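You operate a simulated robot arm through the tools that you are given. There is no shell and no other tool. Be economical: measure what you need, move in short steps, check, and stop when the job is done.

The job below is to be done with a simulated robot arm. You get a single attempt, and the scene is never put back.

TASK
Oil the tops of the clamped bar and of the rail, then free the bar.
Fine: one pump stroke on the grey sponge; sponge back in its tray; disc to FREE. A coat counts when it lies all over at full strength: go over it till it gets no stronger.

Only the result counts: the job must be done as asked and must still hold three seconds after the hand-in. Knocking over, shifting, dropping, spilling or breaking anything else fails it.

THE ROBOT
A 6-joint arm with a two-finger gripper, fixed in place. Base frame: the origin is at the foot of the arm, x ahead of it, y to its left, z up; the work surface is at about z = 900. Lengths are in mm, angles in degrees, forces in N, time in s.
With the tool pointing down near the work surface it reaches from about 140 to 680 mm from the base axis. Its first joint turns from -66.0 to 66.0 degrees. Payload 2.45 kg.
The TCP is the grasp point between the finger pads, 30 mm short of the fingertips. In the tool frame z runs along the fingers and y along their closing line. Largest opening 106 mm; the body of the gripper starts 79 mm behind the TCP.
Orientation is told as [roll, pitch, yaw] about the base's x, y, z axes, in that order, counted from this pose: with the fingers straight down and closing along the base's y, the tool's x points along the base's -x, its y along +y and its z along -z.

THE INTERFACE
- The arm moves only by the tool move_arm. Its argument "plan" is a list of rows, each an object of numbers (a shift or turn left out is 0, a gripper value left out holds the last): "dx", "dy", "dz": the shift along the base's x, y, z in units of 20 mm (1.0 is 20 mm); "rx", "ry", "rz": the turn, a rotation vector about the base's x, y, z in units of 8 degrees (1.0 is 8 degrees); "claw": the gripper command, from -1 (shut) to 1 (fully open), values between in proportion. In form: [{"dx": .., "dy": .., "dz": .., "rx": .., "ry": .., "rz": .., "claw": ..}, ...]. A call has 1 to 12 rows; each row shifts and turns the commanded pose from where the row before left it. A call with a number of a shift or a turn outside -1 to 1 is refused whole. A row lasts 0.2 s, in which the tool goes at most 50 mm and 8.6 degrees; a call with a longer step from one row to the next is refused whole, and so is a gripper value outside its range. A pose out of reach is approached as far as the arm can. The call stops where the force on the tool passes 40 N (or 10 N more than at its start, if that is more) or the arm is blocked; 0.2 s more then pass. The fingers move at their own pace (about 153 mm/s each) and stop on an object; they squeeze with about 37 N. The grip force told is the motor's: it shows also when the fingers shut on nothing. Time passes only in rows, and 0.2 s behind the last, so rows that do not move let the fingers close. It gives the time, the measured TCP pose, the force on the tool (base axes), the opening and the grip force at its end, in the units of the frame above (readings bear some noise), with the torque about the TCP (base axes, N m) and any sound that the robot's microphone picked up.
- Cameras (640 x 400 px; columns grow to the right, rows downward): "scene" is fixed at [77, 436.3, 1407.9]; the picture's right is [-0.49, -0.87, 0.00], its down [-0.48, 0.27, -0.83] and it looks along [0.73, -0.41, -0.55] (base axes); focal length 259 px, centre (320, 200). "wrist" rides on the gripper at [76, -2, -106] in the tool frame; the picture's right is [0.02, 1.00, 0.00], its down [-0.78, 0.02, -0.62] and it looks along [-0.62, 0.01, 0.78] (tool axes); focal length 247 px, centre (320, 200).
- camera(camera): a new picture of that camera. It takes no simulated time.
- probe_pixels(camera, pixels): for up to 12 pixels [column, row] of the newest picture of that camera ("zoom" is the newest enlarged one), the place [x, y, z] in the base frame of the surface seen there, good to about 2 mm. It takes no simulated time.
- enlarge(camera, box): a new picture of the part [left, top, right, bottom] of that camera's present view, enlarged. It takes no simulated time.
- hand_in(): hands the job in; it is judged then, once.

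Work in short steps. Measure before you move; look again where a grasp or a placing could have gone wrong, and mend it. You have 80 turns and 38 pictures in all, those below and enlarged ones among them. Open the gripper and draw the arm clear of the work before you hand the job in, unless the task says otherwise; then end with one line.

The tools are called after "Request:" by a JSON object that holds its "method" and its "body". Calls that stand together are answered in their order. move_arm: Moves the arm, as the interface text tells. Its arguments: {"type":"object","properties":{"plan":{"type":"array","items":{"type":"object","properties":{"dx":{"type":"number"},"dy":{"type":"number"},"dz":{"type":"number"},"rx":{"type":"number"},"ry":{"type":"number"},"rz":{"type":"number"},"claw":{"type":"number"}}}}},"required":["plan"]} The other tools are called the same way: camera (camera) takes a picture; probe_pixels (camera, pixels) gives the place of the surface under pixels of a picture; enlarge (camera, box) takes an enlarged picture of a part of a camera's view; hand_in () hands the job in.

At the start:

```text
time_s: 0.0
position: [433.2, 121.1, 1261.3]
ee_rot: [-0.1, 0.0, 0.0]
force: [0.0, 0.1, -0.6]
ft_torque: [0.01, -0.01, 0.01]
width: 105.9
grasp_force: 0.0
```

scene: 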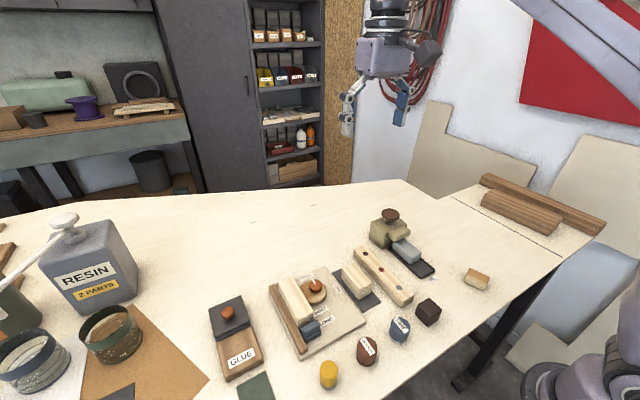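
wrist: 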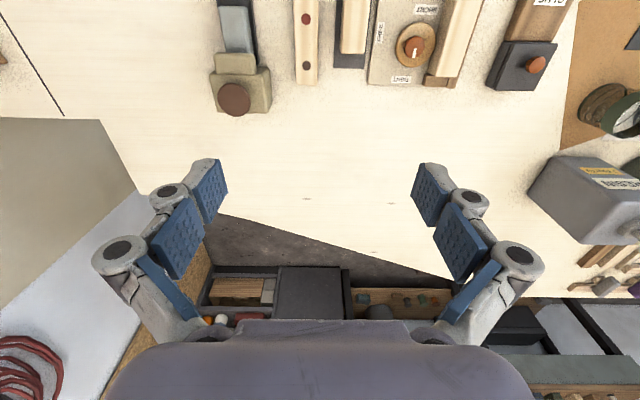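

The scene shows a pump with a grey sponge around (400,245), a rail at (383,275), and a fixture at (310,305). I'll enlarge these to identify the items.

Request:
{"method": "enlarge", "body": {"camera": "scene", "box": [200, 200, 460, 362]}}

Request:
{"method": "enlarge", "body": {"camera": "wrist", "box": [190, 0, 510, 200]}}

```text
2.46 times, centred on (330, 281) of scene
```

zoom: 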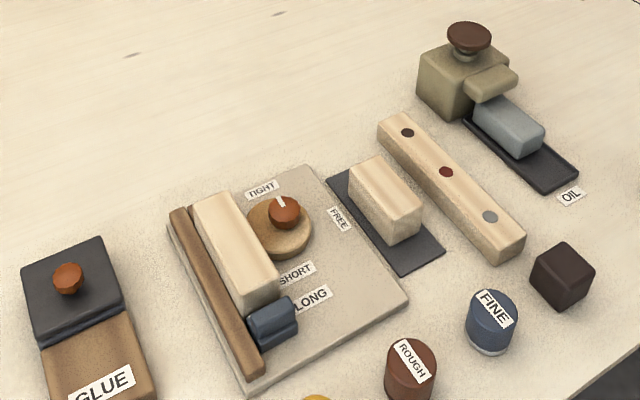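

```text
2.00 times, centred on (350, 100) of wrist
```

zoom: 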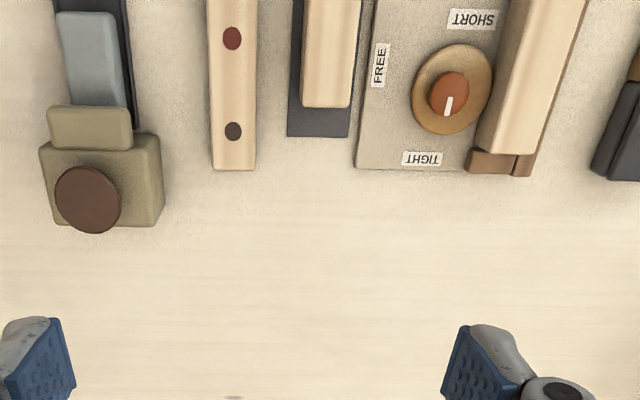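

The fixture has TIGHT/FREE markings with a pointer on the disc; the grey sponge is in the OIL tray under the pump spout. I'll probe the main points.

Request:
{"method": "probe_pixels", "body": {"camera": "zoom", "pixels": [[90, 200], [90, 125], [90, 60], [70, 20], [115, 20], [232, 40], [232, 130], [215, 165], [252, 165], [330, 90], [450, 90], [510, 140]]}}

Request:
{"method": "probe_pixels", "body": {"camera": "scene", "pixels": [[391, 215], [396, 235], [396, 242], [418, 255], [408, 250], [433, 270], [358, 252], [412, 298], [357, 277], [315, 285], [294, 300], [290, 320]]}}

```text
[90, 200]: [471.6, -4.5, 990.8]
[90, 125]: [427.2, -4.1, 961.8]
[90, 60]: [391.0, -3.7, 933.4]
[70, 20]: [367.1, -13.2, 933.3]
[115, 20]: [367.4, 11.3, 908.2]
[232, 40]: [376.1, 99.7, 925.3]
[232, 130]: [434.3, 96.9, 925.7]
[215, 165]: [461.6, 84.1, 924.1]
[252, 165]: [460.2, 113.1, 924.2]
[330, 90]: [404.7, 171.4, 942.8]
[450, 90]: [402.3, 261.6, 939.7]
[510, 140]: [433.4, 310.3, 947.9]
```

```text
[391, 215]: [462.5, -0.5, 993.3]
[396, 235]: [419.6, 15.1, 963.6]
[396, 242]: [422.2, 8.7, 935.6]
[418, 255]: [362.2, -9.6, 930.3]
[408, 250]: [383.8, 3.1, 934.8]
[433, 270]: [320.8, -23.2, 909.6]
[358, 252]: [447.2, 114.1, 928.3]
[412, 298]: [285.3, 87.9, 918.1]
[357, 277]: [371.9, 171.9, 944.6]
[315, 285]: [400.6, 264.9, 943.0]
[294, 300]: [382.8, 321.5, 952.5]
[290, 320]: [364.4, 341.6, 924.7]
```

I'll draw the arm back to view the work area from above with the wrist camera.

Request:
{"method": "move_arm", "body": {"plan": [{"dx": -1, "dy": 0.2, "dz": -0.3}, {"dx": -1, "dy": 0.2, "dz": -0.3}, {"dx": -1, "dy": 0.2, "dz": -0.3}, {"dx": -1, "dy": 0.2, "dz": -0.3}, {"dx": -1, "dy": 0.2, "dz": -0.3}, {"dx": -1, "dy": 0.2, "dz": -0.3}, {"dx": -1, "dy": 0.2, "dz": -0.3}, {"dx": -1, "dy": 0.2, "dz": -0.3}, {"dx": -1, "dy": 0.2, "dz": -0.3}, {"dx": -1, "dy": 0.2, "dz": -0.3}]}}

Request:
{"method": "camera", "body": {"camera": "wrist"}}

```text
time_s: 2.2
position: [232.9, 160.2, 1201.7]
ee_rot: [0.0, 0.0, -0.1]
force: [-0.9, -0.7, -0.2]
ft_torque: [-0.06, 0.01, -0.01]
width: 106.1
grasp_force: 0.0
```

```text
33 pictures are left
```

wrist: 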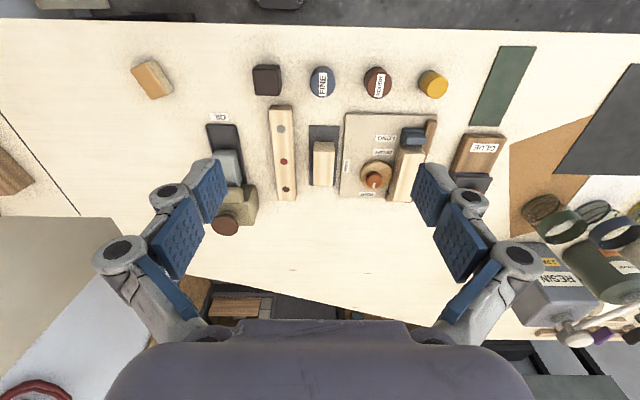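

Enlarging the work zone in the wrist view, columns 190-460.

Request:
{"method": "enlarge", "body": {"camera": "wrist", "box": [190, 50, 510, 250]}}

Request:
{"method": "enlarge", "body": {"camera": "wrist", "box": [320, 90, 480, 220]}}

```text
2.00 times, centred on (350, 150) of wrist
```

zoom: 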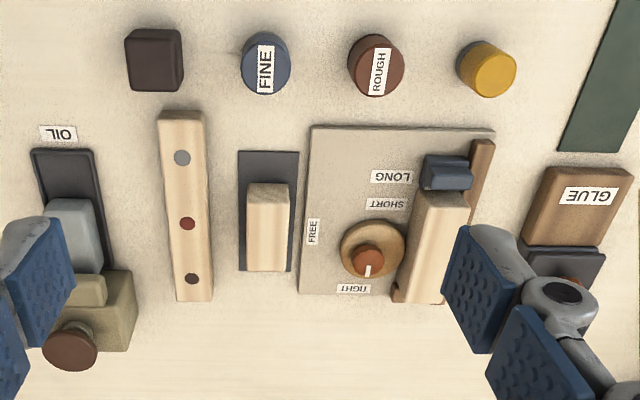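

```text
3.08 times, centred on (400, 155) of wrist
```

zoom: 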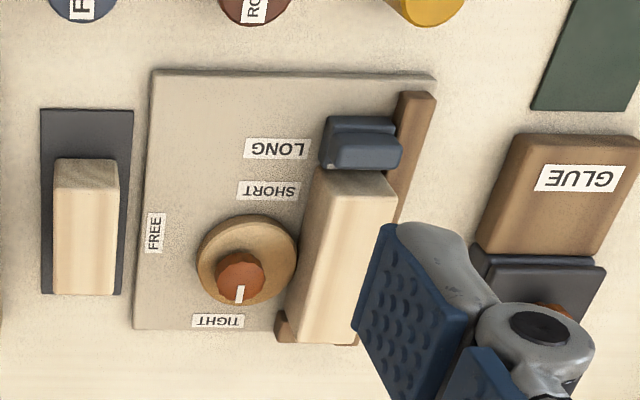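

Now probing sponge, spout, bar and disc details in this zoomed view and scene.

Request:
{"method": "probe_pixels", "body": {"camera": "zoom", "pixels": [[322, 190], [395, 190], [300, 335], [350, 335], [345, 260], [240, 265], [240, 290], [232, 280], [262, 280], [220, 230], [370, 150], [415, 110]]}}

Request:
{"method": "enlarge", "body": {"camera": "scene", "box": [340, 195, 460, 290]}}

```text
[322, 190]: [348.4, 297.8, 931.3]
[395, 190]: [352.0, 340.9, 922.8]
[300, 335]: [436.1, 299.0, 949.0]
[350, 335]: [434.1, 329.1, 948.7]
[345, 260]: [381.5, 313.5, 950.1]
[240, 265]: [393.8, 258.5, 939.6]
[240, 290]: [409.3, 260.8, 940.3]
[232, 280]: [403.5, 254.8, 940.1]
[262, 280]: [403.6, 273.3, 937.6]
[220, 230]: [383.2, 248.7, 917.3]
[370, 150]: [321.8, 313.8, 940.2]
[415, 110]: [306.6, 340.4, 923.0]
```

```text
4.21 times, centred on (400, 242) of scene
```

zoom: 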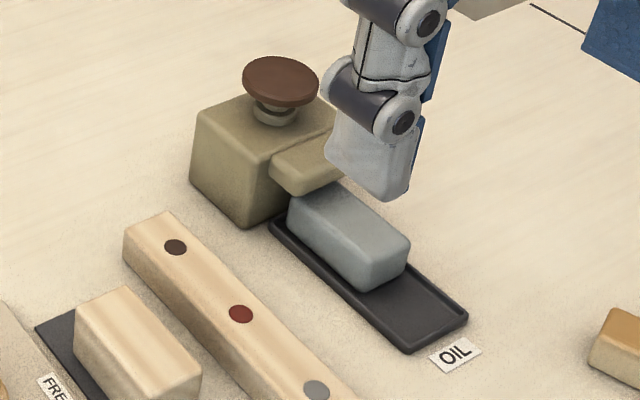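

Probing sponge and tray corners in this zoom.

Request:
{"method": "probe_pixels", "body": {"camera": "zoom", "pixels": [[300, 205], [330, 187], [355, 260], [405, 237], [350, 285], [405, 345], [460, 318], [275, 230], [280, 175], [295, 190], [280, 85], [335, 305]]}}

Request:
{"method": "probe_pixels", "body": {"camera": "wrist", "pixels": [[218, 152], [236, 152], [229, 165], [240, 180], [226, 190], [207, 127], [236, 127], [227, 224], [271, 107], [289, 107], [277, 200], [295, 200]]}}

```text
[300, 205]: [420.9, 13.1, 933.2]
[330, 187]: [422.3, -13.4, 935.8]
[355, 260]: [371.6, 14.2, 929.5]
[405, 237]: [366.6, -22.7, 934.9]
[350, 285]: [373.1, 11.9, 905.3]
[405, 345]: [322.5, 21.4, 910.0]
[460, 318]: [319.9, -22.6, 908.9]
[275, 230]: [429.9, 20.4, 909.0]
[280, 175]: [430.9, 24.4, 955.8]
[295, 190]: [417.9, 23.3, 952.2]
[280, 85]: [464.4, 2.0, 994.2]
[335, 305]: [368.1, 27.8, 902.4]
```

```text
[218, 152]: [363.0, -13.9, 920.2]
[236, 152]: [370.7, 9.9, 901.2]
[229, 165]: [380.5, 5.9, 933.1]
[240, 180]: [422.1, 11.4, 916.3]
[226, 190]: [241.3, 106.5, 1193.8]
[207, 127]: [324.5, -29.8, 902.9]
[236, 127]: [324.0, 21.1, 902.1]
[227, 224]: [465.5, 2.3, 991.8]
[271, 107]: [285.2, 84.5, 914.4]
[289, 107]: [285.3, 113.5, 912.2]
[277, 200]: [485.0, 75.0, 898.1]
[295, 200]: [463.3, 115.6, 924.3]
```

Knob top is about (468,-2,992). Closing the fingers and moving above the pump knob.

Request:
{"method": "move_arm", "body": {"plan": [{"dx": 0.98, "dy": -0.676, "dz": -0.4, "claw": -1}, {"dx": 0.98, "dy": -0.676, "dz": -0.4}, {"dx": 0.98, "dy": -0.676, "dz": -0.4}, {"dx": 0.98, "dy": -0.676, "dz": -0.4}, {"dx": 0.98, "dy": -0.676, "dz": -0.4}, {"dx": 0.98, "dy": -0.676, "dz": -0.4}, {"dx": 0.98, "dy": -0.676, "dz": -0.4}, {"dx": 0.98, "dy": -0.676, "dz": -0.6}, {"dx": 0.98, "dy": -0.676, "dz": -0.8}, {"dx": 0.98, "dy": -0.676, "dz": -0.9}, {"dx": 0.98, "dy": -0.676, "dz": -0.9}, {"dx": 0.98, "dy": -0.676, "dz": -0.9}]}}

Request:
{"method": "enlarge", "body": {"camera": "scene", "box": [320, 150, 480, 280]}}

```text
time_s: 4.8
position: [467.8, -2.1, 1061.4]
ee_rot: [-0.1, 0.0, -0.1]
force: [-0.4, 0.1, -0.4]
ft_torque: [0.07, 0.0, 0.0]
width: 0.0
grasp_force: 29.0
```

```text
3.08 times, centred on (400, 215) of scene
```

zoom: 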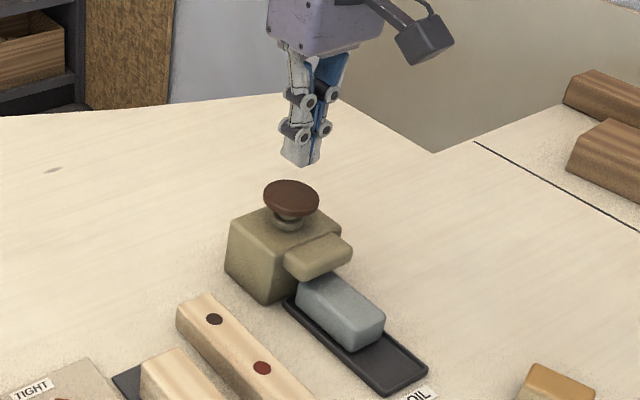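

Fingers are shut and above the knob, tips at z≈1031. Pressing down in small steps, stopping on force.

Request:
{"method": "move_arm", "body": {"plan": [{"dz": -0.9}, {"dz": -0.8}, {"dz": -0.2}, {"dz": -0.2}, {"dz": -0.2}, {"dz": -0.2}]}}

```text
time_s: 6.2
position: [468.7, -1.3, 1014.3]
ee_rot: [0.0, -0.1, 0.0]
force: [-1.6, 0.6, 3.3]
ft_torque: [-0.01, 0.02, 0.02]
width: 5.9
grasp_force: 28.8
```

Contact, with light force (3.3 N) and tips at z≈984. Continuing down to the end of the stroke.

Request:
{"method": "move_arm", "body": {"plan": [{"dz": -0.2}, {"dz": -0.2}, {"dz": -0.2}]}}

Request:
{"method": "enlarge", "body": {"camera": "scene", "box": [350, 180, 450, 270]}}

```text
time_s: 7.0
position: [467.4, -1.1, 1004.2]
ee_rot: [0.0, -0.1, 0.1]
force: [-0.4, 0.2, 31.0]
ft_torque: [0.02, 0.02, 0.01]
width: 6.0
grasp_force: 28.3
stopped in row 3: the force on the tool passed its limit at 46 N (the readings are from after the stop); the commanded pose is now the measured one
```

```text
4.44 times, centred on (400, 225) of scene
```

zoom: 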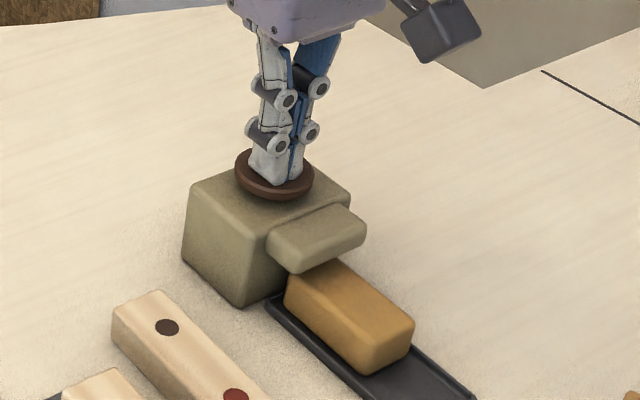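

The knob bottomed out and the sponge turned amber (charged). Rise, move over the sponge and open.

Request:
{"method": "move_arm", "body": {"plan": [{"dz": 1}, {"dz": 1}, {"dz": 1}, {"dz": 1, "dx": -0.5}, {"dx": -1, "claw": 0.4}, {"dx": -1}, {"dx": -1}, {"dx": -0.6}, {"dz": -1}, {"dz": -1}, {}]}}

Request:
{"method": "camera", "body": {"camera": "wrist"}}

```text
time_s: 9.4
position: [387.6, -0.8, 1044.3]
ee_rot: [0.0, -0.1, 0.1]
force: [-0.8, 0.0, 0.4]
ft_torque: [0.0, 0.01, -0.01]
width: 74.0
grasp_force: 0.0
```

```text
27 pictures are left
```

wrist: 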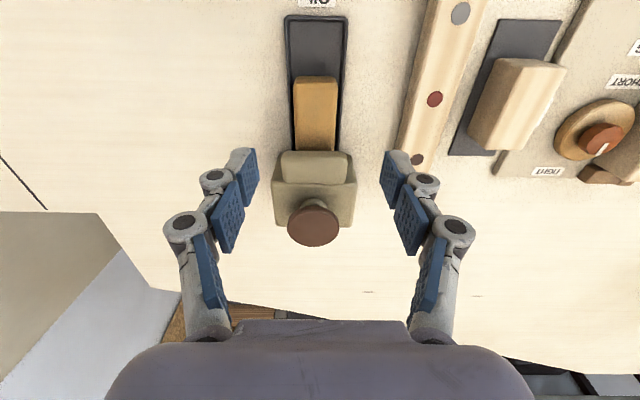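

Probing the sponge edges in this view.

Request:
{"method": "probe_pixels", "body": {"camera": "wrist", "pixels": [[296, 100], [334, 100], [315, 82], [297, 140], [333, 140], [315, 148], [288, 60], [346, 60], [316, 20], [315, 155], [350, 155], [282, 155]]}}

```text
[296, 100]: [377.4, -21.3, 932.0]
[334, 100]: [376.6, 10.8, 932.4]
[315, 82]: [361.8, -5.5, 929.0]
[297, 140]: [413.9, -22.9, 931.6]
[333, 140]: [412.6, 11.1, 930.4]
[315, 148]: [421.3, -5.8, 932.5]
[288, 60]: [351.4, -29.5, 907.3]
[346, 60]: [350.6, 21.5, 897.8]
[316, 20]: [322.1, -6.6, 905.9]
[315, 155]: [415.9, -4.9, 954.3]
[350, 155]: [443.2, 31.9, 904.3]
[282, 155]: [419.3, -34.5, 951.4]
```

Sponge spans y≈-23..14, centre ≈-4.5, top z≈933. Shift slightly and descend to grasp with tips at z≈915.

Request:
{"method": "move_arm", "body": {"plan": [{"dy": -0.19, "dz": -1}, {"dz": -1}, {"dz": -1}, {"dz": -1}, {"dz": -0.6}, {"dz": -0.36}, {"claw": -1}, {}, {}]}}

Request:
{"method": "enlarge", "body": {"camera": "scene", "box": [350, 180, 450, 270]}}

```text
time_s: 11.4
position: [387.6, -6.1, 945.3]
ee_rot: [0.0, -0.1, 0.0]
force: [0.0, -0.1, 0.5]
ft_torque: [-0.02, -0.02, 0.01]
width: 36.6
grasp_force: 37.1
```

```text
4.44 times, centred on (400, 225) of scene
```

zoom: 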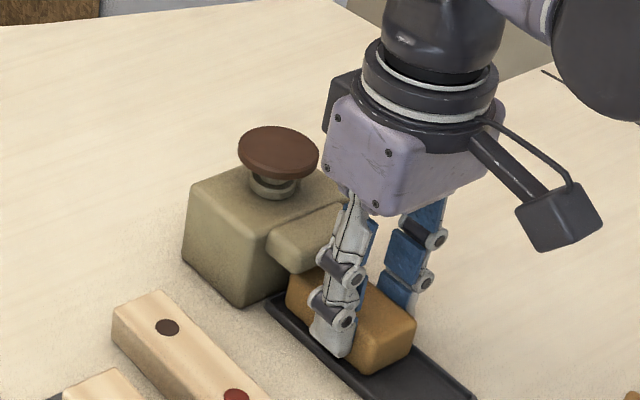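

Sponge gripped (36.6 mm). Lift 7 mm to clear the rim, slide out from under the spout, then lift.

Request:
{"method": "move_arm", "body": {"plan": [{"dz": 0.35}, {"dx": -0.5}, {"dx": -1}, {"dx": -1}, {"dx": -1}, {"dz": 1}, {"dz": 1}, {"dz": 0.5}]}}

Request:
{"method": "camera", "body": {"camera": "scene"}}

```text
time_s: 13.2
position: [316.8, -4.6, 1002.5]
ee_rot: [0.0, -0.1, 0.1]
force: [-0.9, -0.4, 0.0]
ft_torque: [-0.01, -0.01, 0.0]
width: 36.4
grasp_force: 37.7
```

```text
25 pictures are left
```

scene: 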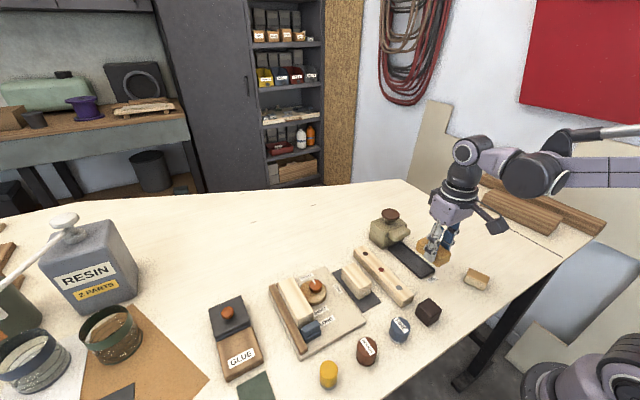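

Sponge held cleanly. Its bottom is ~41 mm below the TCP; rail top is z≈925, centre y≈99. Move over the rail and lower gently to contact.

Request:
{"method": "move_arm", "body": {"plan": [{"dy": 1}, {"dy": 1}, {"dy": 1}, {"dy": 1}, {"dy": 1}, {"dy": 0.18}, {"dz": -0.8}, {"dz": -0.5}, {"dz": -0.2}, {"dz": -0.1}, {"dz": -0.1}]}}

```text
time_s: 15.6
position: [317.3, 98.4, 968.2]
ee_rot: [0.1, -0.1, -0.1]
force: [0.2, -0.5, -1.0]
ft_torque: [0.01, 0.03, 0.02]
width: 36.8
grasp_force: 37.1
```

No contact yet at TCP z 968. Stepping down 1 mm at a time.

Request:
{"method": "move_arm", "body": {"plan": [{"dz": -0.05}, {"dz": -0.05}, {"dz": -0.05}]}}

```text
time_s: 16.4
position: [317.7, 98.7, 965.9]
ee_rot: [-0.1, -0.1, 0.0]
force: [-1.3, -1.7, 26.9]
ft_torque: [-0.03, -0.12, 0.0]
width: 36.7
grasp_force: 37.5
```

Contact at TCP z≈966 with 27 N. Easing slightly, then wiping toward the near end and back.

Request:
{"method": "move_arm", "body": {"plan": [{"dz": -0.0, "dx": 0}, {"dz": 0.03}, {"dx": -0.5}, {"dx": -0.5}, {"dx": -0.5}, {"dx": -0.5}, {"dx": 0.5}, {"dx": 0.5}, {"dx": 0.5}, {"dx": 0.5}, {"dx": 0.5}, {"dx": 0.5}]}}

Request:
{"method": "enlarge", "body": {"camera": "scene", "box": [330, 200, 450, 320]}}

```text
time_s: 19.0
position: [335.9, 98.1, 964.4]
ee_rot: [0.0, -0.2, -0.1]
force: [-1.7, 0.5, 8.3]
ft_torque: [0.02, 0.25, 0.02]
width: 36.7
grasp_force: 37.2
```

```text
3.33 times, centred on (390, 260) of scene
```

zoom: 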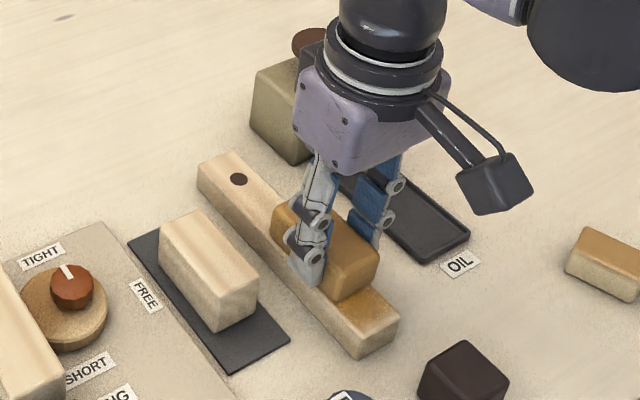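

The near end is taking an amber coat. Continue to the far end.

Request:
{"method": "move_arm", "body": {"plan": [{"dx": 0.5}, {"dx": 0.5}, {"dx": 0.5}, {"dx": 0.5}, {"dx": 0.5}, {"dx": 0.5}, {"dx": 0.5}, {"dx": 0.5}, {"dx": 0.5}, {"dx": 0.5}, {"dx": 0.5}, {"dx": 0.5}]}}

Request:
{"method": "enlarge", "body": {"camera": "scene", "box": [330, 200, 450, 320]}}

```text
time_s: 21.6
position: [454.6, 96.4, 966.6]
ee_rot: [0.0, -0.1, 0.0]
force: [0.3, 0.4, -0.2]
ft_torque: [-0.01, 0.01, 0.03]
width: 36.5
grasp_force: 36.5
```

```text
3.33 times, centred on (390, 260) of scene
```

zoom: 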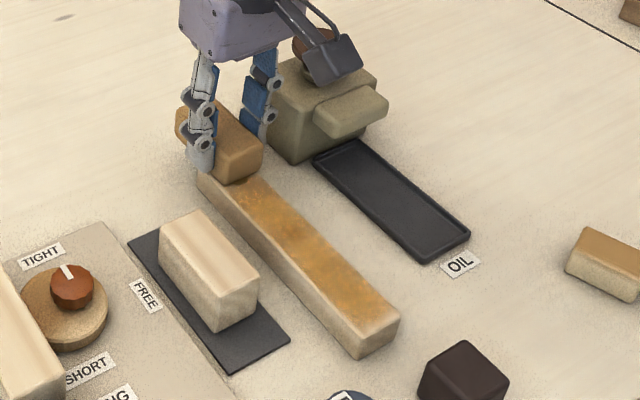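

First pass made a patchy coat; force is about zero at the far end. Add 1 mm of pressure and adjust y by +2, continue to the end and start back.

Request:
{"method": "move_arm", "body": {"plan": [{"dy": 0.1}, {"dz": -0.04}, {"dx": -0.4}, {"dx": -0.5}, {"dx": -0.5}]}}

```text
time_s: 22.8
position: [428.5, 99.6, 965.2]
ee_rot: [0.1, -0.3, 0.0]
force: [7.8, -0.7, 21.2]
ft_torque: [-0.04, -0.09, -0.01]
width: 36.7
grasp_force: 37.1
```

Good contact (21 N). Wipe to the near end.

Request:
{"method": "move_arm", "body": {"plan": [{"dx": -0.64}, {"dx": -0.64}, {"dx": -0.64}, {"dx": -0.64}, {"dx": -0.64}, {"dx": -0.64}, {"dx": -0.64}, {"dx": -0.64}, {"dx": -0.64}, {"dx": -0.64}, {"dx": -0.64}, {"dx": -0.64}]}}

```text
time_s: 25.4
position: [273.4, 99.0, 964.2]
ee_rot: [0.1, 0.0, -0.1]
force: [0.2, -0.3, 0.0]
ft_torque: [0.01, -0.03, 0.01]
width: 36.6
grasp_force: 36.8
```

Force is zero here at the near end; checking the sponge in the grip and the coat.

Request:
{"method": "enlarge", "body": {"camera": "scene", "box": [340, 210, 460, 330]}}

```text
3.33 times, centred on (400, 270) of scene
```

zoom: 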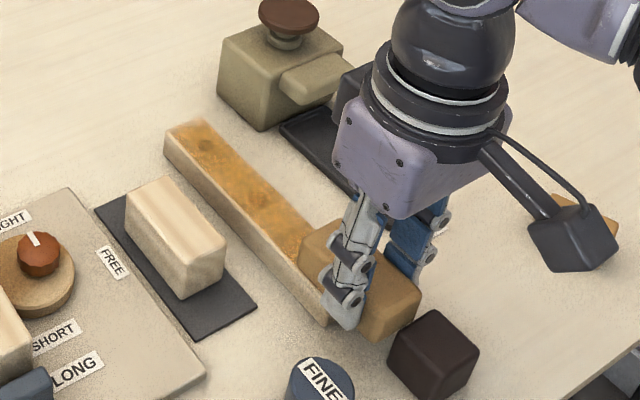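

The near end of the sponge is close to the dark block; probing both.

Request:
{"method": "probe_pixels", "body": {"camera": "zoom", "pixels": [[315, 235], [405, 290], [375, 320], [385, 350], [435, 335], [393, 350], [170, 135], [205, 125], [328, 322], [300, 260], [200, 175], [290, 220]]}}

```text
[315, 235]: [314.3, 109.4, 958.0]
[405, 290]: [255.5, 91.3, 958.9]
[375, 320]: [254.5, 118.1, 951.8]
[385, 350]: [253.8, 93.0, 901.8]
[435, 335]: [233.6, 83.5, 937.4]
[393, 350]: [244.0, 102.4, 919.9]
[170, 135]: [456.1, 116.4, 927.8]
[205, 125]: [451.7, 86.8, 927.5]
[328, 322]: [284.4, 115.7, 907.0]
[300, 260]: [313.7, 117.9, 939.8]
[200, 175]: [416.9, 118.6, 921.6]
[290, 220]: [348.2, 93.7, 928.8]
```

The sponge slipped ~6 mm up in the grip, so it is just at contact height; the block is clear (x<250) and I'll not go below TCP x 275. Add light pressure and wipe forward.

Request:
{"method": "move_arm", "body": {"plan": [{"dx": 0.3}, {"dz": -0.05}, {"dz": -0.05}]}}

```text
time_s: 26.2
position: [281.1, 101.1, 963.0]
ee_rot: [0.0, 0.0, -0.1]
force: [-5.9, 0.7, 26.4]
ft_torque: [0.06, 0.0, 0.04]
width: 36.6
grasp_force: 36.8
```

26 N contact; ease slightly and stroke forward.

Request:
{"method": "move_arm", "body": {"plan": [{"dz": 0.02, "dx": 0.3}, {"dx": 0.7}, {"dx": 0.7}, {"dx": 0.7}, {"dx": 0.7}, {"dx": 0.7}, {"dx": 0.7}, {"dx": 0.7}, {"dx": 0.7}, {"dx": 0.7}, {"dx": 0.7}, {"dx": 0.7}]}}

Request:
{"method": "move_arm", "body": {"plan": [{"dx": 0.4}, {"dx": -0.4}, {"dx": -0.4}]}}

```text
time_s: 28.8
position: [439.6, 100.9, 963.0]
ee_rot: [0.1, -0.1, 0.0]
force: [-8.4, 1.8, 24.0]
ft_torque: [0.01, 0.71, -0.04]
width: 36.6
grasp_force: 36.6
```

```text
time_s: 29.6
position: [433.3, 100.4, 963.0]
ee_rot: [0.0, -0.2, 0.0]
force: [1.2, -0.7, 2.7]
ft_torque: [0.02, 0.03, 0.02]
width: 36.5
grasp_force: 37.6
```

Contact kept over the whole pass. Stroke back to x≈278 with a touch more pressure.

Request:
{"method": "move_arm", "body": {"plan": [{"dz": -0.03}, {"dx": -0.7}, {"dx": -0.7}, {"dx": -0.7}, {"dx": -0.7}, {"dx": -0.7}, {"dx": -0.7}, {"dx": -0.7}, {"dx": -0.7}, {"dx": -0.7}, {"dx": -0.7}, {"dx": -0.7}]}}

Request:
{"method": "enlarge", "body": {"camera": "scene", "box": [340, 210, 460, 330]}}

```text
time_s: 32.2
position: [278.4, 100.8, 961.8]
ee_rot: [-0.2, -0.1, -0.1]
force: [2.9, -1.3, 8.3]
ft_torque: [0.02, -0.27, -0.02]
width: 36.3
grasp_force: 37.4
```

```text
3.33 times, centred on (400, 270) of scene
```

zoom: 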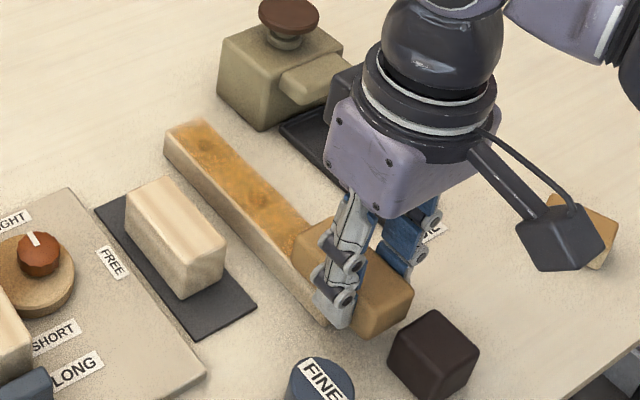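

Coat looks similar to before. One more forward pass, then inspect the near end.

Request:
{"method": "move_arm", "body": {"plan": [{"dx": 0.6}, {"dx": 0.7}, {"dx": 0.7}, {"dx": 0.7}, {"dx": 0.7}, {"dx": 0.7}, {"dx": 0.7}, {"dx": 0.7}, {"dx": 0.7}, {"dx": 0.7}, {"dx": 0.7}, {"dx": 0.8}]}}

Request:
{"method": "enlarge", "body": {"camera": "scene", "box": [340, 210, 460, 330]}}

```text
time_s: 34.8
position: [447.7, 99.4, 961.5]
ee_rot: [0.0, -0.1, -0.1]
force: [-5.3, -0.4, 12.2]
ft_torque: [0.04, 0.32, 0.01]
width: 36.7
grasp_force: 37.0
```

```text
3.33 times, centred on (400, 270) of scene
```

zoom: 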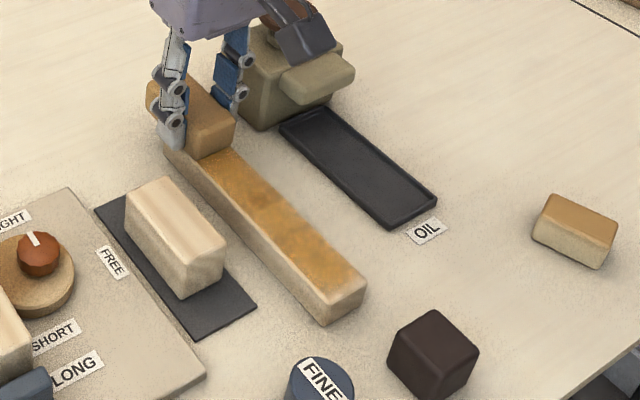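

Near end is now well covered. One more return pass, then lift off and look from the wrist camera.

Request:
{"method": "move_arm", "body": {"plan": [{"dx": -0.8}, {"dx": -0.7}, {"dx": -0.7}, {"dx": -0.7}, {"dx": -0.7}, {"dx": -0.7}, {"dx": -0.7}, {"dx": -0.7}, {"dx": -0.7}, {"dx": -0.7}, {"dx": -0.7}, {"dx": -0.6}]}}

Request:
{"method": "move_arm", "body": {"plan": [{"dz": 0.3, "dx": 0.1}, {"dz": 1}, {"dz": 1}, {"dz": 1}, {"dz": 0.5}, {"dy": -0.9, "dx": -0.5}, {"dy": -0.9, "dx": -0.5}, {"dy": -0.9, "dx": -0.5}, {"dy": -0.9, "dx": -0.5}]}}

Request:
{"method": "enlarge", "body": {"camera": "scene", "box": [340, 230, 430, 310]}}

Request:
{"method": "camera", "body": {"camera": "wrist"}}

```text
time_s: 37.4
position: [278.6, 101.3, 962.3]
ee_rot: [0.0, -0.1, 0.0]
force: [-0.1, 0.1, -0.1]
ft_torque: [0.0, 0.01, -0.01]
width: 36.7
grasp_force: 37.0
```

```text
time_s: 39.4
position: [242.1, 27.9, 1037.5]
ee_rot: [0.0, -0.1, 0.0]
force: [0.4, -0.8, 0.4]
ft_torque: [0.03, 0.01, 0.01]
width: 36.9
grasp_force: 36.7
```

```text
5.00 times, centred on (385, 270) of scene
```

zoom: 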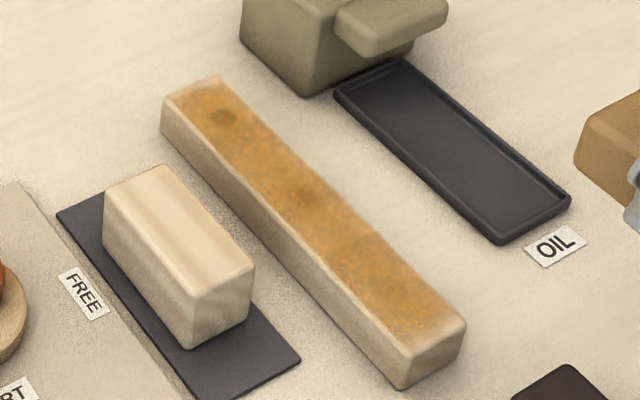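

```text
18 pictures are left
```

wrist: 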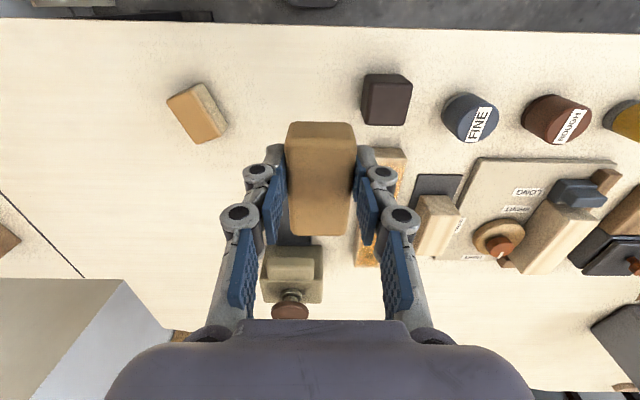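

The coat is good in the middle but the last few mm at both ends look paler (zoom (180,95) and (440,345)). I'll go back over the rail with extra short strokes at the ends.

Request:
{"method": "move_arm", "body": {"plan": [{"dy": 0.9, "dx": 0.5}, {"dy": 0.9, "dx": 0.5}, {"dy": 0.9, "dx": 0.5}, {"dy": 0.75, "dx": 0.4}, {"dz": -1}, {"dz": -1}, {"dz": -1}, {"dz": -0.5}, {"dz": -0.15}, {"dz": -0.05}, {"dz": -0.05}]}}

```text
time_s: 41.8
position: [277.6, 98.0, 963.1]
ee_rot: [0.0, -0.2, 0.1]
force: [-0.1, 0.2, -0.4]
ft_torque: [0.01, -0.01, 0.03]
width: 36.3
grasp_force: 37.1
```

Just above contact. Press lightly and make short strokes at the near end.

Request:
{"method": "move_arm", "body": {"plan": [{"dz": -0.05}, {"dz": -0.05}, {"dx": 0.4}, {"dx": 0.4}, {"dx": 0.4}, {"dx": -0.4}, {"dx": -0.4}, {"dx": -0.4}, {"dy": 0.2}, {"dx": 0.4}, {"dx": -0.4}]}}

```text
time_s: 44.2
position: [281.0, 102.1, 961.9]
ee_rot: [0.0, -0.4, -0.1]
force: [5.9, 0.9, 14.3]
ft_torque: [-0.02, -0.35, 0.04]
width: 36.7
grasp_force: 37.1
```

Good contact (14 N). Stroke to the far end.

Request:
{"method": "move_arm", "body": {"plan": [{"dx": 0.74}, {"dx": 0.74}, {"dx": 0.74}, {"dx": 0.74}, {"dx": 0.74}, {"dx": 0.74}, {"dx": 0.74}, {"dx": 0.74}, {"dx": 0.74}, {"dx": 0.74}, {"dx": 0.74}, {"dx": 0.74}]}}

Request:
{"method": "move_arm", "body": {"plan": [{"dz": -0.03}, {"dx": -0.5}, {"dx": -0.5}, {"dx": 0.5}, {"dx": 0.5}, {"dy": -0.2}, {"dx": -0.5}, {"dx": -0.5}, {"dx": 0.5}, {"dx": 0.5}]}}

```text
time_s: 46.8
position: [456.7, 102.3, 961.5]
ee_rot: [-0.1, 0.0, -0.1]
force: [-8.8, 0.2, 23.1]
ft_torque: [-0.01, 0.51, -0.03]
width: 36.4
grasp_force: 37.3
```

```text
time_s: 49.0
position: [455.5, 97.1, 960.6]
ee_rot: [0.0, 0.0, 0.1]
force: [-9.2, 0.4, 24.8]
ft_torque: [0.0, 0.49, -0.04]
width: 36.4
grasp_force: 37.1
```

Back-stroke once more at y≈97, then lift and view.

Request:
{"method": "move_arm", "body": {"plan": [{"dx": -0.74}, {"dx": -0.74}, {"dx": -0.74}, {"dx": -0.74}, {"dx": -0.74}, {"dx": -0.74}, {"dx": -0.74}, {"dx": -0.74}, {"dx": -0.74}, {"dx": -0.74}, {"dx": -0.74}, {"dx": -0.74}]}}

Request:
{"method": "move_arm", "body": {"plan": [{"dz": 0.3, "dx": 0.1}, {"dz": 1}, {"dz": 1}, {"dz": 1}, {"dz": 0.5}, {"dy": -0.9, "dx": -0.5}, {"dy": -0.9, "dx": -0.5}, {"dy": -0.9, "dx": -0.5}, {"dy": -0.9, "dx": -0.5}]}}

Request:
{"method": "enlarge", "body": {"camera": "scene", "box": [340, 230, 430, 310]}}

```text
time_s: 51.6
position: [279.1, 97.8, 961.3]
ee_rot: [0.0, -0.1, 0.0]
force: [0.2, 0.1, -0.8]
ft_torque: [-0.02, -0.01, -0.04]
width: 36.5
grasp_force: 37.3
```

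```text
time_s: 53.6
position: [240.7, 26.8, 1036.3]
ee_rot: [0.0, -0.2, 0.0]
force: [-0.6, 0.9, 0.9]
ft_torque: [-0.03, 0.01, -0.03]
width: 36.5
grasp_force: 36.9
```

```text
5.00 times, centred on (385, 270) of scene
```

zoom: 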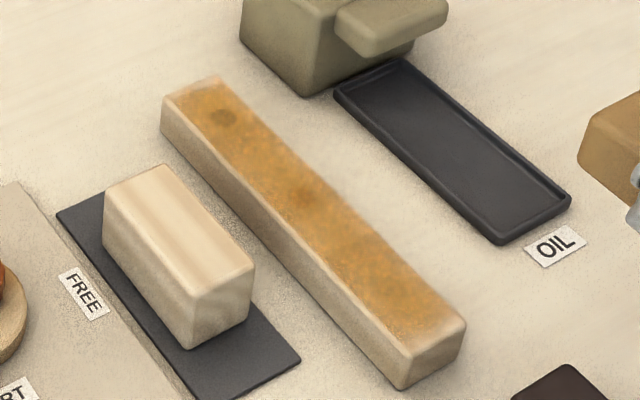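

The rail coat is unchanged from the previous look, so it's at full strength. Checking the bar's ends and neighbours (GLUE box) before wiping the bar.

Request:
{"method": "probe_pixels", "body": {"camera": "scene", "pixels": [[282, 280], [295, 278], [312, 317], [297, 322], [228, 312], [305, 305], [310, 330], [291, 298]]}}

Request:
{"method": "move_arm", "body": {"plan": [{"dx": 0.5, "dy": 1}, {"dx": 0.5, "dy": 1}, {"dx": 0.5, "dy": 1}, {"dx": 0.5, "dy": 1}, {"dx": 0.5, "dy": 1}, {"dx": 0.5, "dy": 1}, {"dx": 0.5, "dy": 1}, {"dx": 0.5, "dy": 1}, {"dx": 0.5, "dy": 1}, {"dx": 0.5, "dy": 1}, {"dx": 0.5, "dy": 1}, {"dx": 0.5, "dy": 1}]}}

```text
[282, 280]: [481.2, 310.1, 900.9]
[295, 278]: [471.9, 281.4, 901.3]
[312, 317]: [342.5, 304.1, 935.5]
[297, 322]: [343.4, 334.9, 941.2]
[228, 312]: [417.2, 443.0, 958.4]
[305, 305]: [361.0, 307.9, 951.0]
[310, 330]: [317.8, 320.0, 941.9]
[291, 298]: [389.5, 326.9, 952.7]
```

```text
time_s: 56.2
position: [359.9, 266.8, 1038.1]
ee_rot: [0.0, 0.0, 0.0]
force: [0.3, 0.3, -0.7]
ft_torque: [-0.01, 0.04, 0.01]
width: 36.5
grasp_force: 37.3
```

Bar spans x≈345–440, y≈298–331, top ≈951. Move over it and lower to just above contact.

Request:
{"method": "move_arm", "body": {"plan": [{"dy": 1, "dx": 0.5}, {"dy": 1, "dx": 0.5}, {"dy": 0.3}, {"dz": -1}, {"dz": -0.8}, {"dz": -0.3}, {"dz": -0.1}, {"dz": -0.1}]}}

Request:
{"method": "move_arm", "body": {"plan": [{"dz": -0.05}, {"dz": -0.05}]}}

```text
time_s: 58.0
position: [380.4, 311.9, 991.1]
ee_rot: [0.1, 0.0, 0.0]
force: [-0.3, 0.2, -1.0]
ft_torque: [0.01, 0.02, -0.01]
width: 36.5
grasp_force: 37.0
```

```text
time_s: 58.6
position: [382.2, 311.7, 988.4]
ee_rot: [-0.1, -0.1, 0.0]
force: [0.5, 0.4, -0.1]
ft_torque: [-0.01, -0.03, 0.0]
width: 36.5
grasp_force: 37.3
```

No contact yet at 989; step on down gently.

Request:
{"method": "move_arm", "body": {"plan": [{"dz": -0.05}, {"dz": -0.05}, {"dz": -0.04}]}}

```text
time_s: 59.4
position: [381.0, 311.3, 986.6]
ee_rot: [0.0, -0.1, 0.1]
force: [1.2, -0.1, -0.8]
ft_torque: [0.01, 0.02, 0.02]
width: 36.4
grasp_force: 37.3
```

Request:
{"method": "move_arm", "body": {"plan": [{"dz": -0.04}, {"dz": -0.04}]}}

```text
time_s: 60.0
position: [380.3, 311.7, 985.1]
ee_rot: [0.0, -0.2, 0.1]
force: [0.0, 0.3, 0.3]
ft_torque: [0.0, 0.0, 0.02]
width: 36.5
grasp_force: 36.9
```

Still no contact at 985; continue in ~0.8 mm steps.

Request:
{"method": "move_arm", "body": {"plan": [{"dz": -0.04}, {"dz": -0.04}]}}

```text
time_s: 60.6
position: [381.7, 312.7, 984.1]
ee_rot: [0.0, -0.2, 0.0]
force: [0.7, 0.0, 20.5]
ft_torque: [0.09, -0.28, -0.01]
width: 36.9
grasp_force: 37.2
```

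Contact, 20 N. Wipe: to near end then to far end.

Request:
{"method": "move_arm", "body": {"plan": [{"dx": -0.55}, {"dx": -0.55}, {"dx": -0.55}, {"dx": 0.6}, {"dx": 0.6}, {"dx": 0.6}, {"dx": 0.6}, {"dx": 0.6}, {"dx": 0.6}]}}

Request:
{"method": "move_arm", "body": {"plan": [{"dz": -0.03}, {"dx": -0.6}, {"dx": -0.6}, {"dx": -0.6}, {"dx": -0.6}, {"dx": -0.6}, {"dx": -0.6}, {"dx": 0.6}, {"dx": 0.6}, {"dx": 0.6}, {"dx": 0.6}, {"dx": 0.6}]}}

Request:
{"method": "enlarge", "body": {"camera": "scene", "box": [260, 250, 360, 350]}}

```text
time_s: 62.6
position: [419.5, 311.1, 982.1]
ee_rot: [0.0, -0.1, 0.0]
force: [-0.6, 0.7, -0.8]
ft_torque: [0.0, -0.02, 0.01]
width: 36.4
grasp_force: 37.1
```

```text
time_s: 65.2
position: [408.5, 311.3, 983.9]
ee_rot: [-0.1, -0.1, 0.1]
force: [-0.5, 0.1, 0.0]
ft_torque: [-0.03, 0.03, -0.03]
width: 36.6
grasp_force: 36.9
```

```text
4.00 times, centred on (310, 300) of scene
```

zoom: 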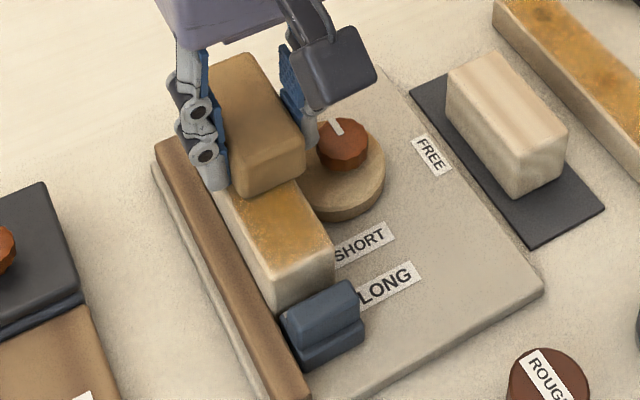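

Coat visible but contact was lost. Press until contact again.

Request:
{"method": "move_arm", "body": {"plan": [{"dz": -0.04}, {"dx": -0.4}, {"dz": -0.03}, {"dx": -0.2}]}}

```text
time_s: 66.2
position: [397.4, 311.9, 981.0]
ee_rot: [-0.1, -0.4, -0.1]
force: [9.7, 0.8, 27.2]
ft_torque: [0.06, -0.15, -0.06]
width: 36.2
grasp_force: 37.1
```

Contact at 27 N. Wipe back and forth over the full length.

Request:
{"method": "move_arm", "body": {"plan": [{"dx": -0.6}, {"dx": -0.6}, {"dx": -0.6}, {"dx": -0.6}, {"dx": 0.5}, {"dx": 0.5}, {"dx": 0.6}, {"dx": 0.6}, {"dx": 0.6}, {"dx": 0.6}, {"dx": 0.3}]}}

Request:
{"method": "move_arm", "body": {"plan": [{"dz": -0.04}, {"dx": -0.6}, {"dx": -0.6}, {"dx": -0.6}, {"dx": -0.6}, {"dx": -0.6}, {"dx": -0.6}]}}

```text
time_s: 67.8
position: [376.6, 310.8, 979.3]
ee_rot: [-0.1, 0.2, 0.2]
force: [-0.8, -0.2, 10.0]
ft_torque: [-0.02, 0.13, 0.01]
width: 36.7
grasp_force: 37.1
stopped in row 8: the force on the tool passed its limit at 44 N (the readings are from after the stop); the commanded pose is now the measured one
```

```text
time_s: 69.4
position: [304.7, 311.8, 977.8]
ee_rot: [0.0, 0.2, 0.1]
force: [3.5, 0.4, 18.4]
ft_torque: [0.04, -0.89, -0.03]
width: 36.7
grasp_force: 37.3
```

The first call stopped early on force, so the second carried the sponge too far (x 305). Lift slightly and look.

Request:
{"method": "move_arm", "body": {"plan": [{"dz": 0.5}]}}

Request:
{"method": "enlarge", "body": {"camera": "scene", "box": [260, 250, 360, 350]}}

```text
time_s: 69.8
position: [303.7, 311.8, 986.9]
ee_rot: [0.0, 0.4, 0.1]
force: [0.4, 0.6, 1.0]
ft_torque: [0.03, 0.04, 0.0]
width: 36.5
grasp_force: 36.7
```

```text
4.00 times, centred on (310, 300) of scene
```

zoom: 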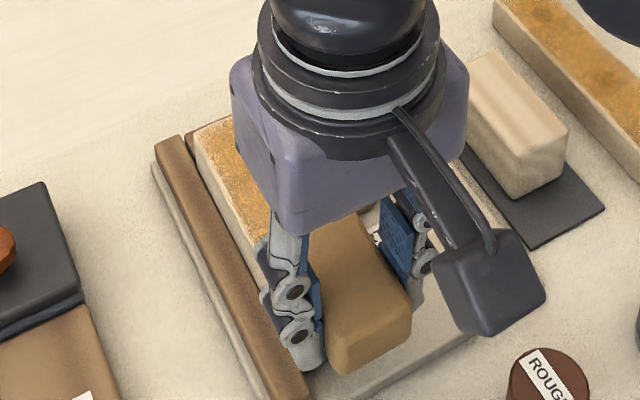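

No harm visible. Raise and move back over the bar's far side, then view the bar and sponge attitude.

Request:
{"method": "move_arm", "body": {"plan": [{"dz": 0.8}, {"dz": 0.8}, {"dx": 1}, {"dx": 1}, {"dx": 1}, {"dx": 1}, {"dx": 1}, {"dx": 1}, {"dx": 1}, {"dx": 0.5}]}}

Request:
{"method": "enlarge", "body": {"camera": "scene", "box": [250, 240, 360, 350]}}

```text
time_s: 72.0
position: [454.8, 311.9, 1019.5]
ee_rot: [0.0, 0.1, 0.2]
force: [-0.6, -1.9, 0.2]
ft_torque: [0.02, 0.03, 0.03]
width: 36.5
grasp_force: 36.7
```

```text
3.64 times, centred on (305, 295) of scene
```

zoom: 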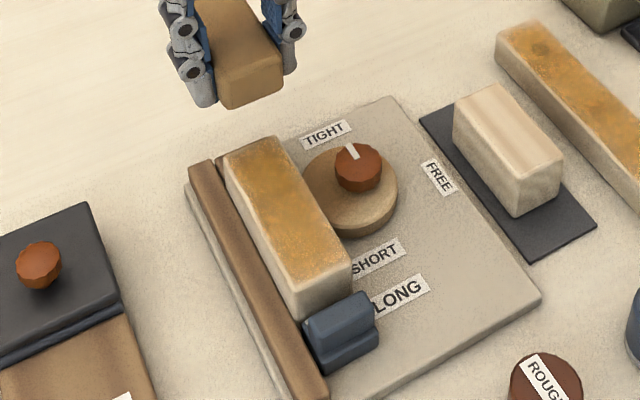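

Both tops look coated and nothing has shifted. Probing the sponge in the grip to learn its current offset and tilt.

Request:
{"method": "probe_pixels", "body": {"camera": "zoom", "pixels": [[205, 8], [250, 8], [218, 65], [275, 60], [223, 104], [278, 92], [208, 98], [250, 75], [250, 98], [262, 180], [310, 260], [245, 160]]}}

Request:
{"method": "camera", "body": {"camera": "wrist"}}

```text
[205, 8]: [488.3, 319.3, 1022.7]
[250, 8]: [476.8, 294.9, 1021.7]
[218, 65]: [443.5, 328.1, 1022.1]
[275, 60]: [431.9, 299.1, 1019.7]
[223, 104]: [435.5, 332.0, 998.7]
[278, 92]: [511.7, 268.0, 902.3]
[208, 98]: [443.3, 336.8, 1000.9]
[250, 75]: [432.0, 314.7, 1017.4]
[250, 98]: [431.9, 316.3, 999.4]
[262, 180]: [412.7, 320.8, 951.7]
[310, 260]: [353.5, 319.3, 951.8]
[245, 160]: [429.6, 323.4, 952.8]
```

```text
13 pictures are left
```

wrist: 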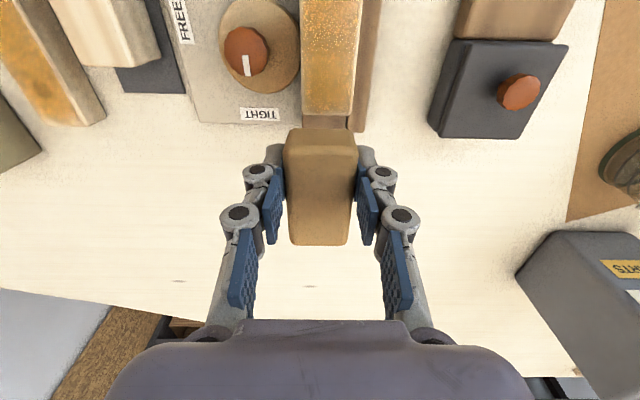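

Sponge is level, its bottom ≈28 mm below the TCP. Enlarge the bar and rail to compare coat strength.

Request:
{"method": "enlarge", "body": {"camera": "scene", "box": [300, 230, 430, 330]}}

Request:
{"method": "enlarge", "body": {"camera": "scene", "box": [285, 270, 345, 330]}}

```text
4.00 times, centred on (365, 280) of scene
```

zoom: 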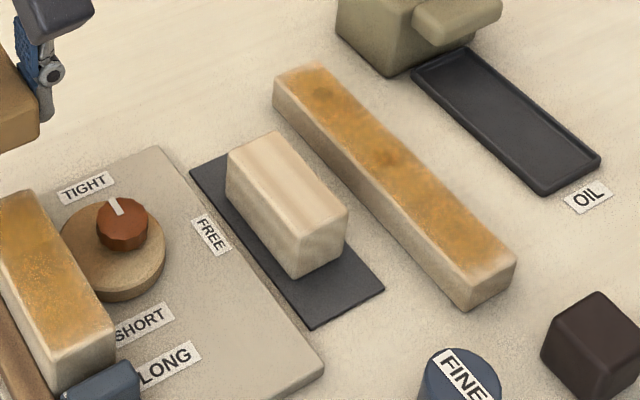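

```text
6.67 times, centred on (315, 300) of scene
```

zoom: 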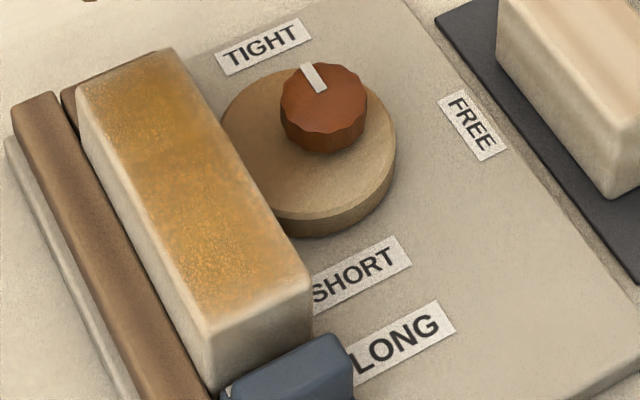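

The bar ends may want more passes, but the grip is too shallow (tips now below the sponge face). I'll set the sponge into the front part of the tray, regrip it lower, and return.

Request:
{"method": "move_arm", "body": {"plan": [{"dx": -0.4, "dy": -1, "dz": 0.5}, {"dx": -0.4, "dy": -1}, {"dx": -0.4, "dy": -1}, {"dx": -0.4, "dy": -1}, {"dx": -0.4, "dy": -1}, {"dx": -0.4, "dy": -1}, {"dx": -0.4, "dy": -1}, {"dx": -0.4, "dy": -1}, {"dx": -0.4, "dy": -1}, {"dx": -0.4, "dy": -1}, {"dx": -0.4, "dy": -1}, {"dx": -0.4, "dy": -1}]}}

Request:
{"method": "move_arm", "body": {"plan": [{"dy": -1}, {"dy": -1}, {"dy": -1}, {"dy": -0.83}, {"dz": -1}, {"dz": -1}, {"dz": -1}, {"dz": -0.8}, {"dz": -0.2}, {}]}}

```text
time_s: 74.6
position: [358.1, 74.6, 1029.1]
ee_rot: [0.1, 0.2, 0.1]
force: [0.2, -0.2, -0.2]
ft_torque: [0.02, 0.03, -0.02]
width: 36.5
grasp_force: 37.4
```

```text
time_s: 76.8
position: [358.6, -2.9, 949.4]
ee_rot: [0.0, 0.2, 0.1]
force: [0.3, -0.9, -0.4]
ft_torque: [0.04, 0.0, -0.03]
width: 36.1
grasp_force: 36.9
```

Bottom is ~921. Nudge y to -5 and lower onto the tray.

Request:
{"method": "move_arm", "body": {"plan": [{"dy": -0.1, "dz": -0.2}, {"dz": -0.15}, {"dz": -0.05}, {"dz": -0.05}, {"dz": -0.05}]}}

Request:
{"method": "enlarge", "body": {"camera": "scene", "box": [370, 200, 460, 290]}}

```text
time_s: 78.0
position: [359.0, -5.7, 940.9]
ee_rot: [0.0, 0.1, 0.1]
force: [-0.4, 1.1, -0.1]
ft_torque: [0.0, 0.04, 0.01]
width: 36.6
grasp_force: 36.9
```

```text
4.44 times, centred on (415, 245) of scene
```

zoom: 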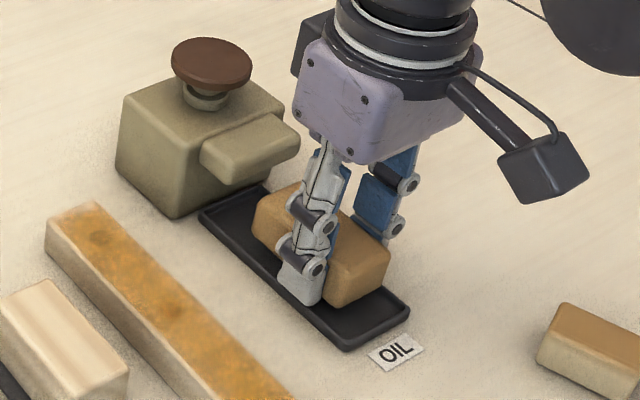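

Well aligned over the tray. Keep lowering to contact.

Request:
{"method": "move_arm", "body": {"plan": [{"dz": -0.05}, {"dz": -0.05}, {"dz": -0.05}]}}

```text
time_s: 78.8
position: [359.1, -6.3, 938.0]
ee_rot: [0.1, 0.2, 0.1]
force: [-1.4, 0.6, 4.2]
ft_torque: [0.05, -0.02, 0.02]
width: 36.6
grasp_force: 37.0
```

Fingertips touch the rim; sponge is a few mm above the floor inside the tray. Lift a hair and open gently.

Request:
{"method": "move_arm", "body": {"plan": [{"dz": 0.04}, {"claw": -0.1}, {}, {"dz": 0.4}, {}]}}

Request:
{"method": "enlarge", "body": {"camera": "scene", "box": [370, 200, 460, 290]}}

```text
time_s: 80.0
position: [358.4, -4.6, 946.6]
ee_rot: [0.0, 0.2, 0.0]
force: [0.4, 0.5, 0.7]
ft_torque: [-0.01, -0.02, 0.0]
width: 47.7
grasp_force: 0.0
```

```text
4.44 times, centred on (415, 245) of scene
```

zoom: 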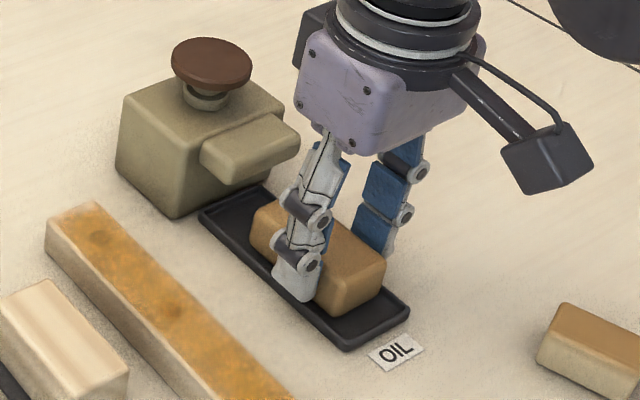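

Sponge rests in the tray. Shift 8 mm to its middle, regrip at this height, and lift.

Request:
{"method": "move_arm", "body": {"plan": [{"dx": 0.4, "dz": -0.05}, {}, {"claw": -1}, {}, {}, {"dz": 0.5}, {"dz": 1}, {"dz": 1}, {"dz": 1}]}}

```text
time_s: 82.0
position: [364.9, -4.5, 1014.1]
ee_rot: [0.0, 0.2, 0.1]
force: [-0.3, -0.2, 0.5]
ft_torque: [-0.03, -0.01, 0.02]
width: 36.7
grasp_force: 37.5
```

Gripped 36.7 mm again. Carry to over the bar at y≈314.5.

Request:
{"method": "move_arm", "body": {"plan": [{"dy": 1, "dx": 0.1}, {"dy": 1, "dx": 0.1}, {"dy": 1, "dx": 0.1}, {"dy": 1, "dx": 0.1}, {"dy": 1, "dx": 0.1}, {"dy": 1, "dx": 0.1}, {"dy": 1, "dx": 0.1}, {"dy": 1, "dx": 0.1}, {"dy": 1, "dx": 0.1}, {"dy": 1, "dx": 0.1}, {"dy": 1, "dx": 0.1}, {"dy": 1, "dx": 0.1}]}}

Request:
{"method": "move_arm", "body": {"plan": [{"dy": 1}, {"dy": 1}, {"dy": 1}, {"dy": 0.95}, {"dz": -0.5}, {"dz": -0.3}, {"dz": -0.1}, {"dz": -0.1}, {"dz": -0.05}]}}

```text
time_s: 84.6
position: [391.6, 233.2, 1015.5]
ee_rot: [0.0, 0.2, -0.1]
force: [-0.1, 1.0, -0.3]
ft_torque: [0.0, 0.02, -0.03]
width: 36.6
grasp_force: 37.1
```

```text
time_s: 86.6
position: [391.4, 314.3, 993.0]
ee_rot: [0.0, 0.1, 0.1]
force: [-0.1, -0.9, 0.3]
ft_torque: [-0.03, -0.03, 0.0]
width: 36.7
grasp_force: 36.9
```

Near contact; step down 0.8 mm at a time.

Request:
{"method": "move_arm", "body": {"plan": [{"dz": -0.04}, {"dz": -0.04}]}}

```text
time_s: 87.2
position: [390.9, 314.3, 992.2]
ee_rot: [0.0, 0.2, 0.0]
force: [-0.5, 0.7, 0.2]
ft_torque: [0.01, 0.01, -0.02]
width: 36.8
grasp_force: 36.9
```

Still free; two more small steps.

Request:
{"method": "move_arm", "body": {"plan": [{"dz": -0.04}, {"dz": -0.03}]}}

```text
time_s: 87.8
position: [391.5, 313.0, 990.6]
ee_rot: [0.1, 0.0, 0.0]
force: [0.5, 2.9, 8.3]
ft_torque: [0.1, -0.04, 0.01]
width: 36.6
grasp_force: 36.8
```

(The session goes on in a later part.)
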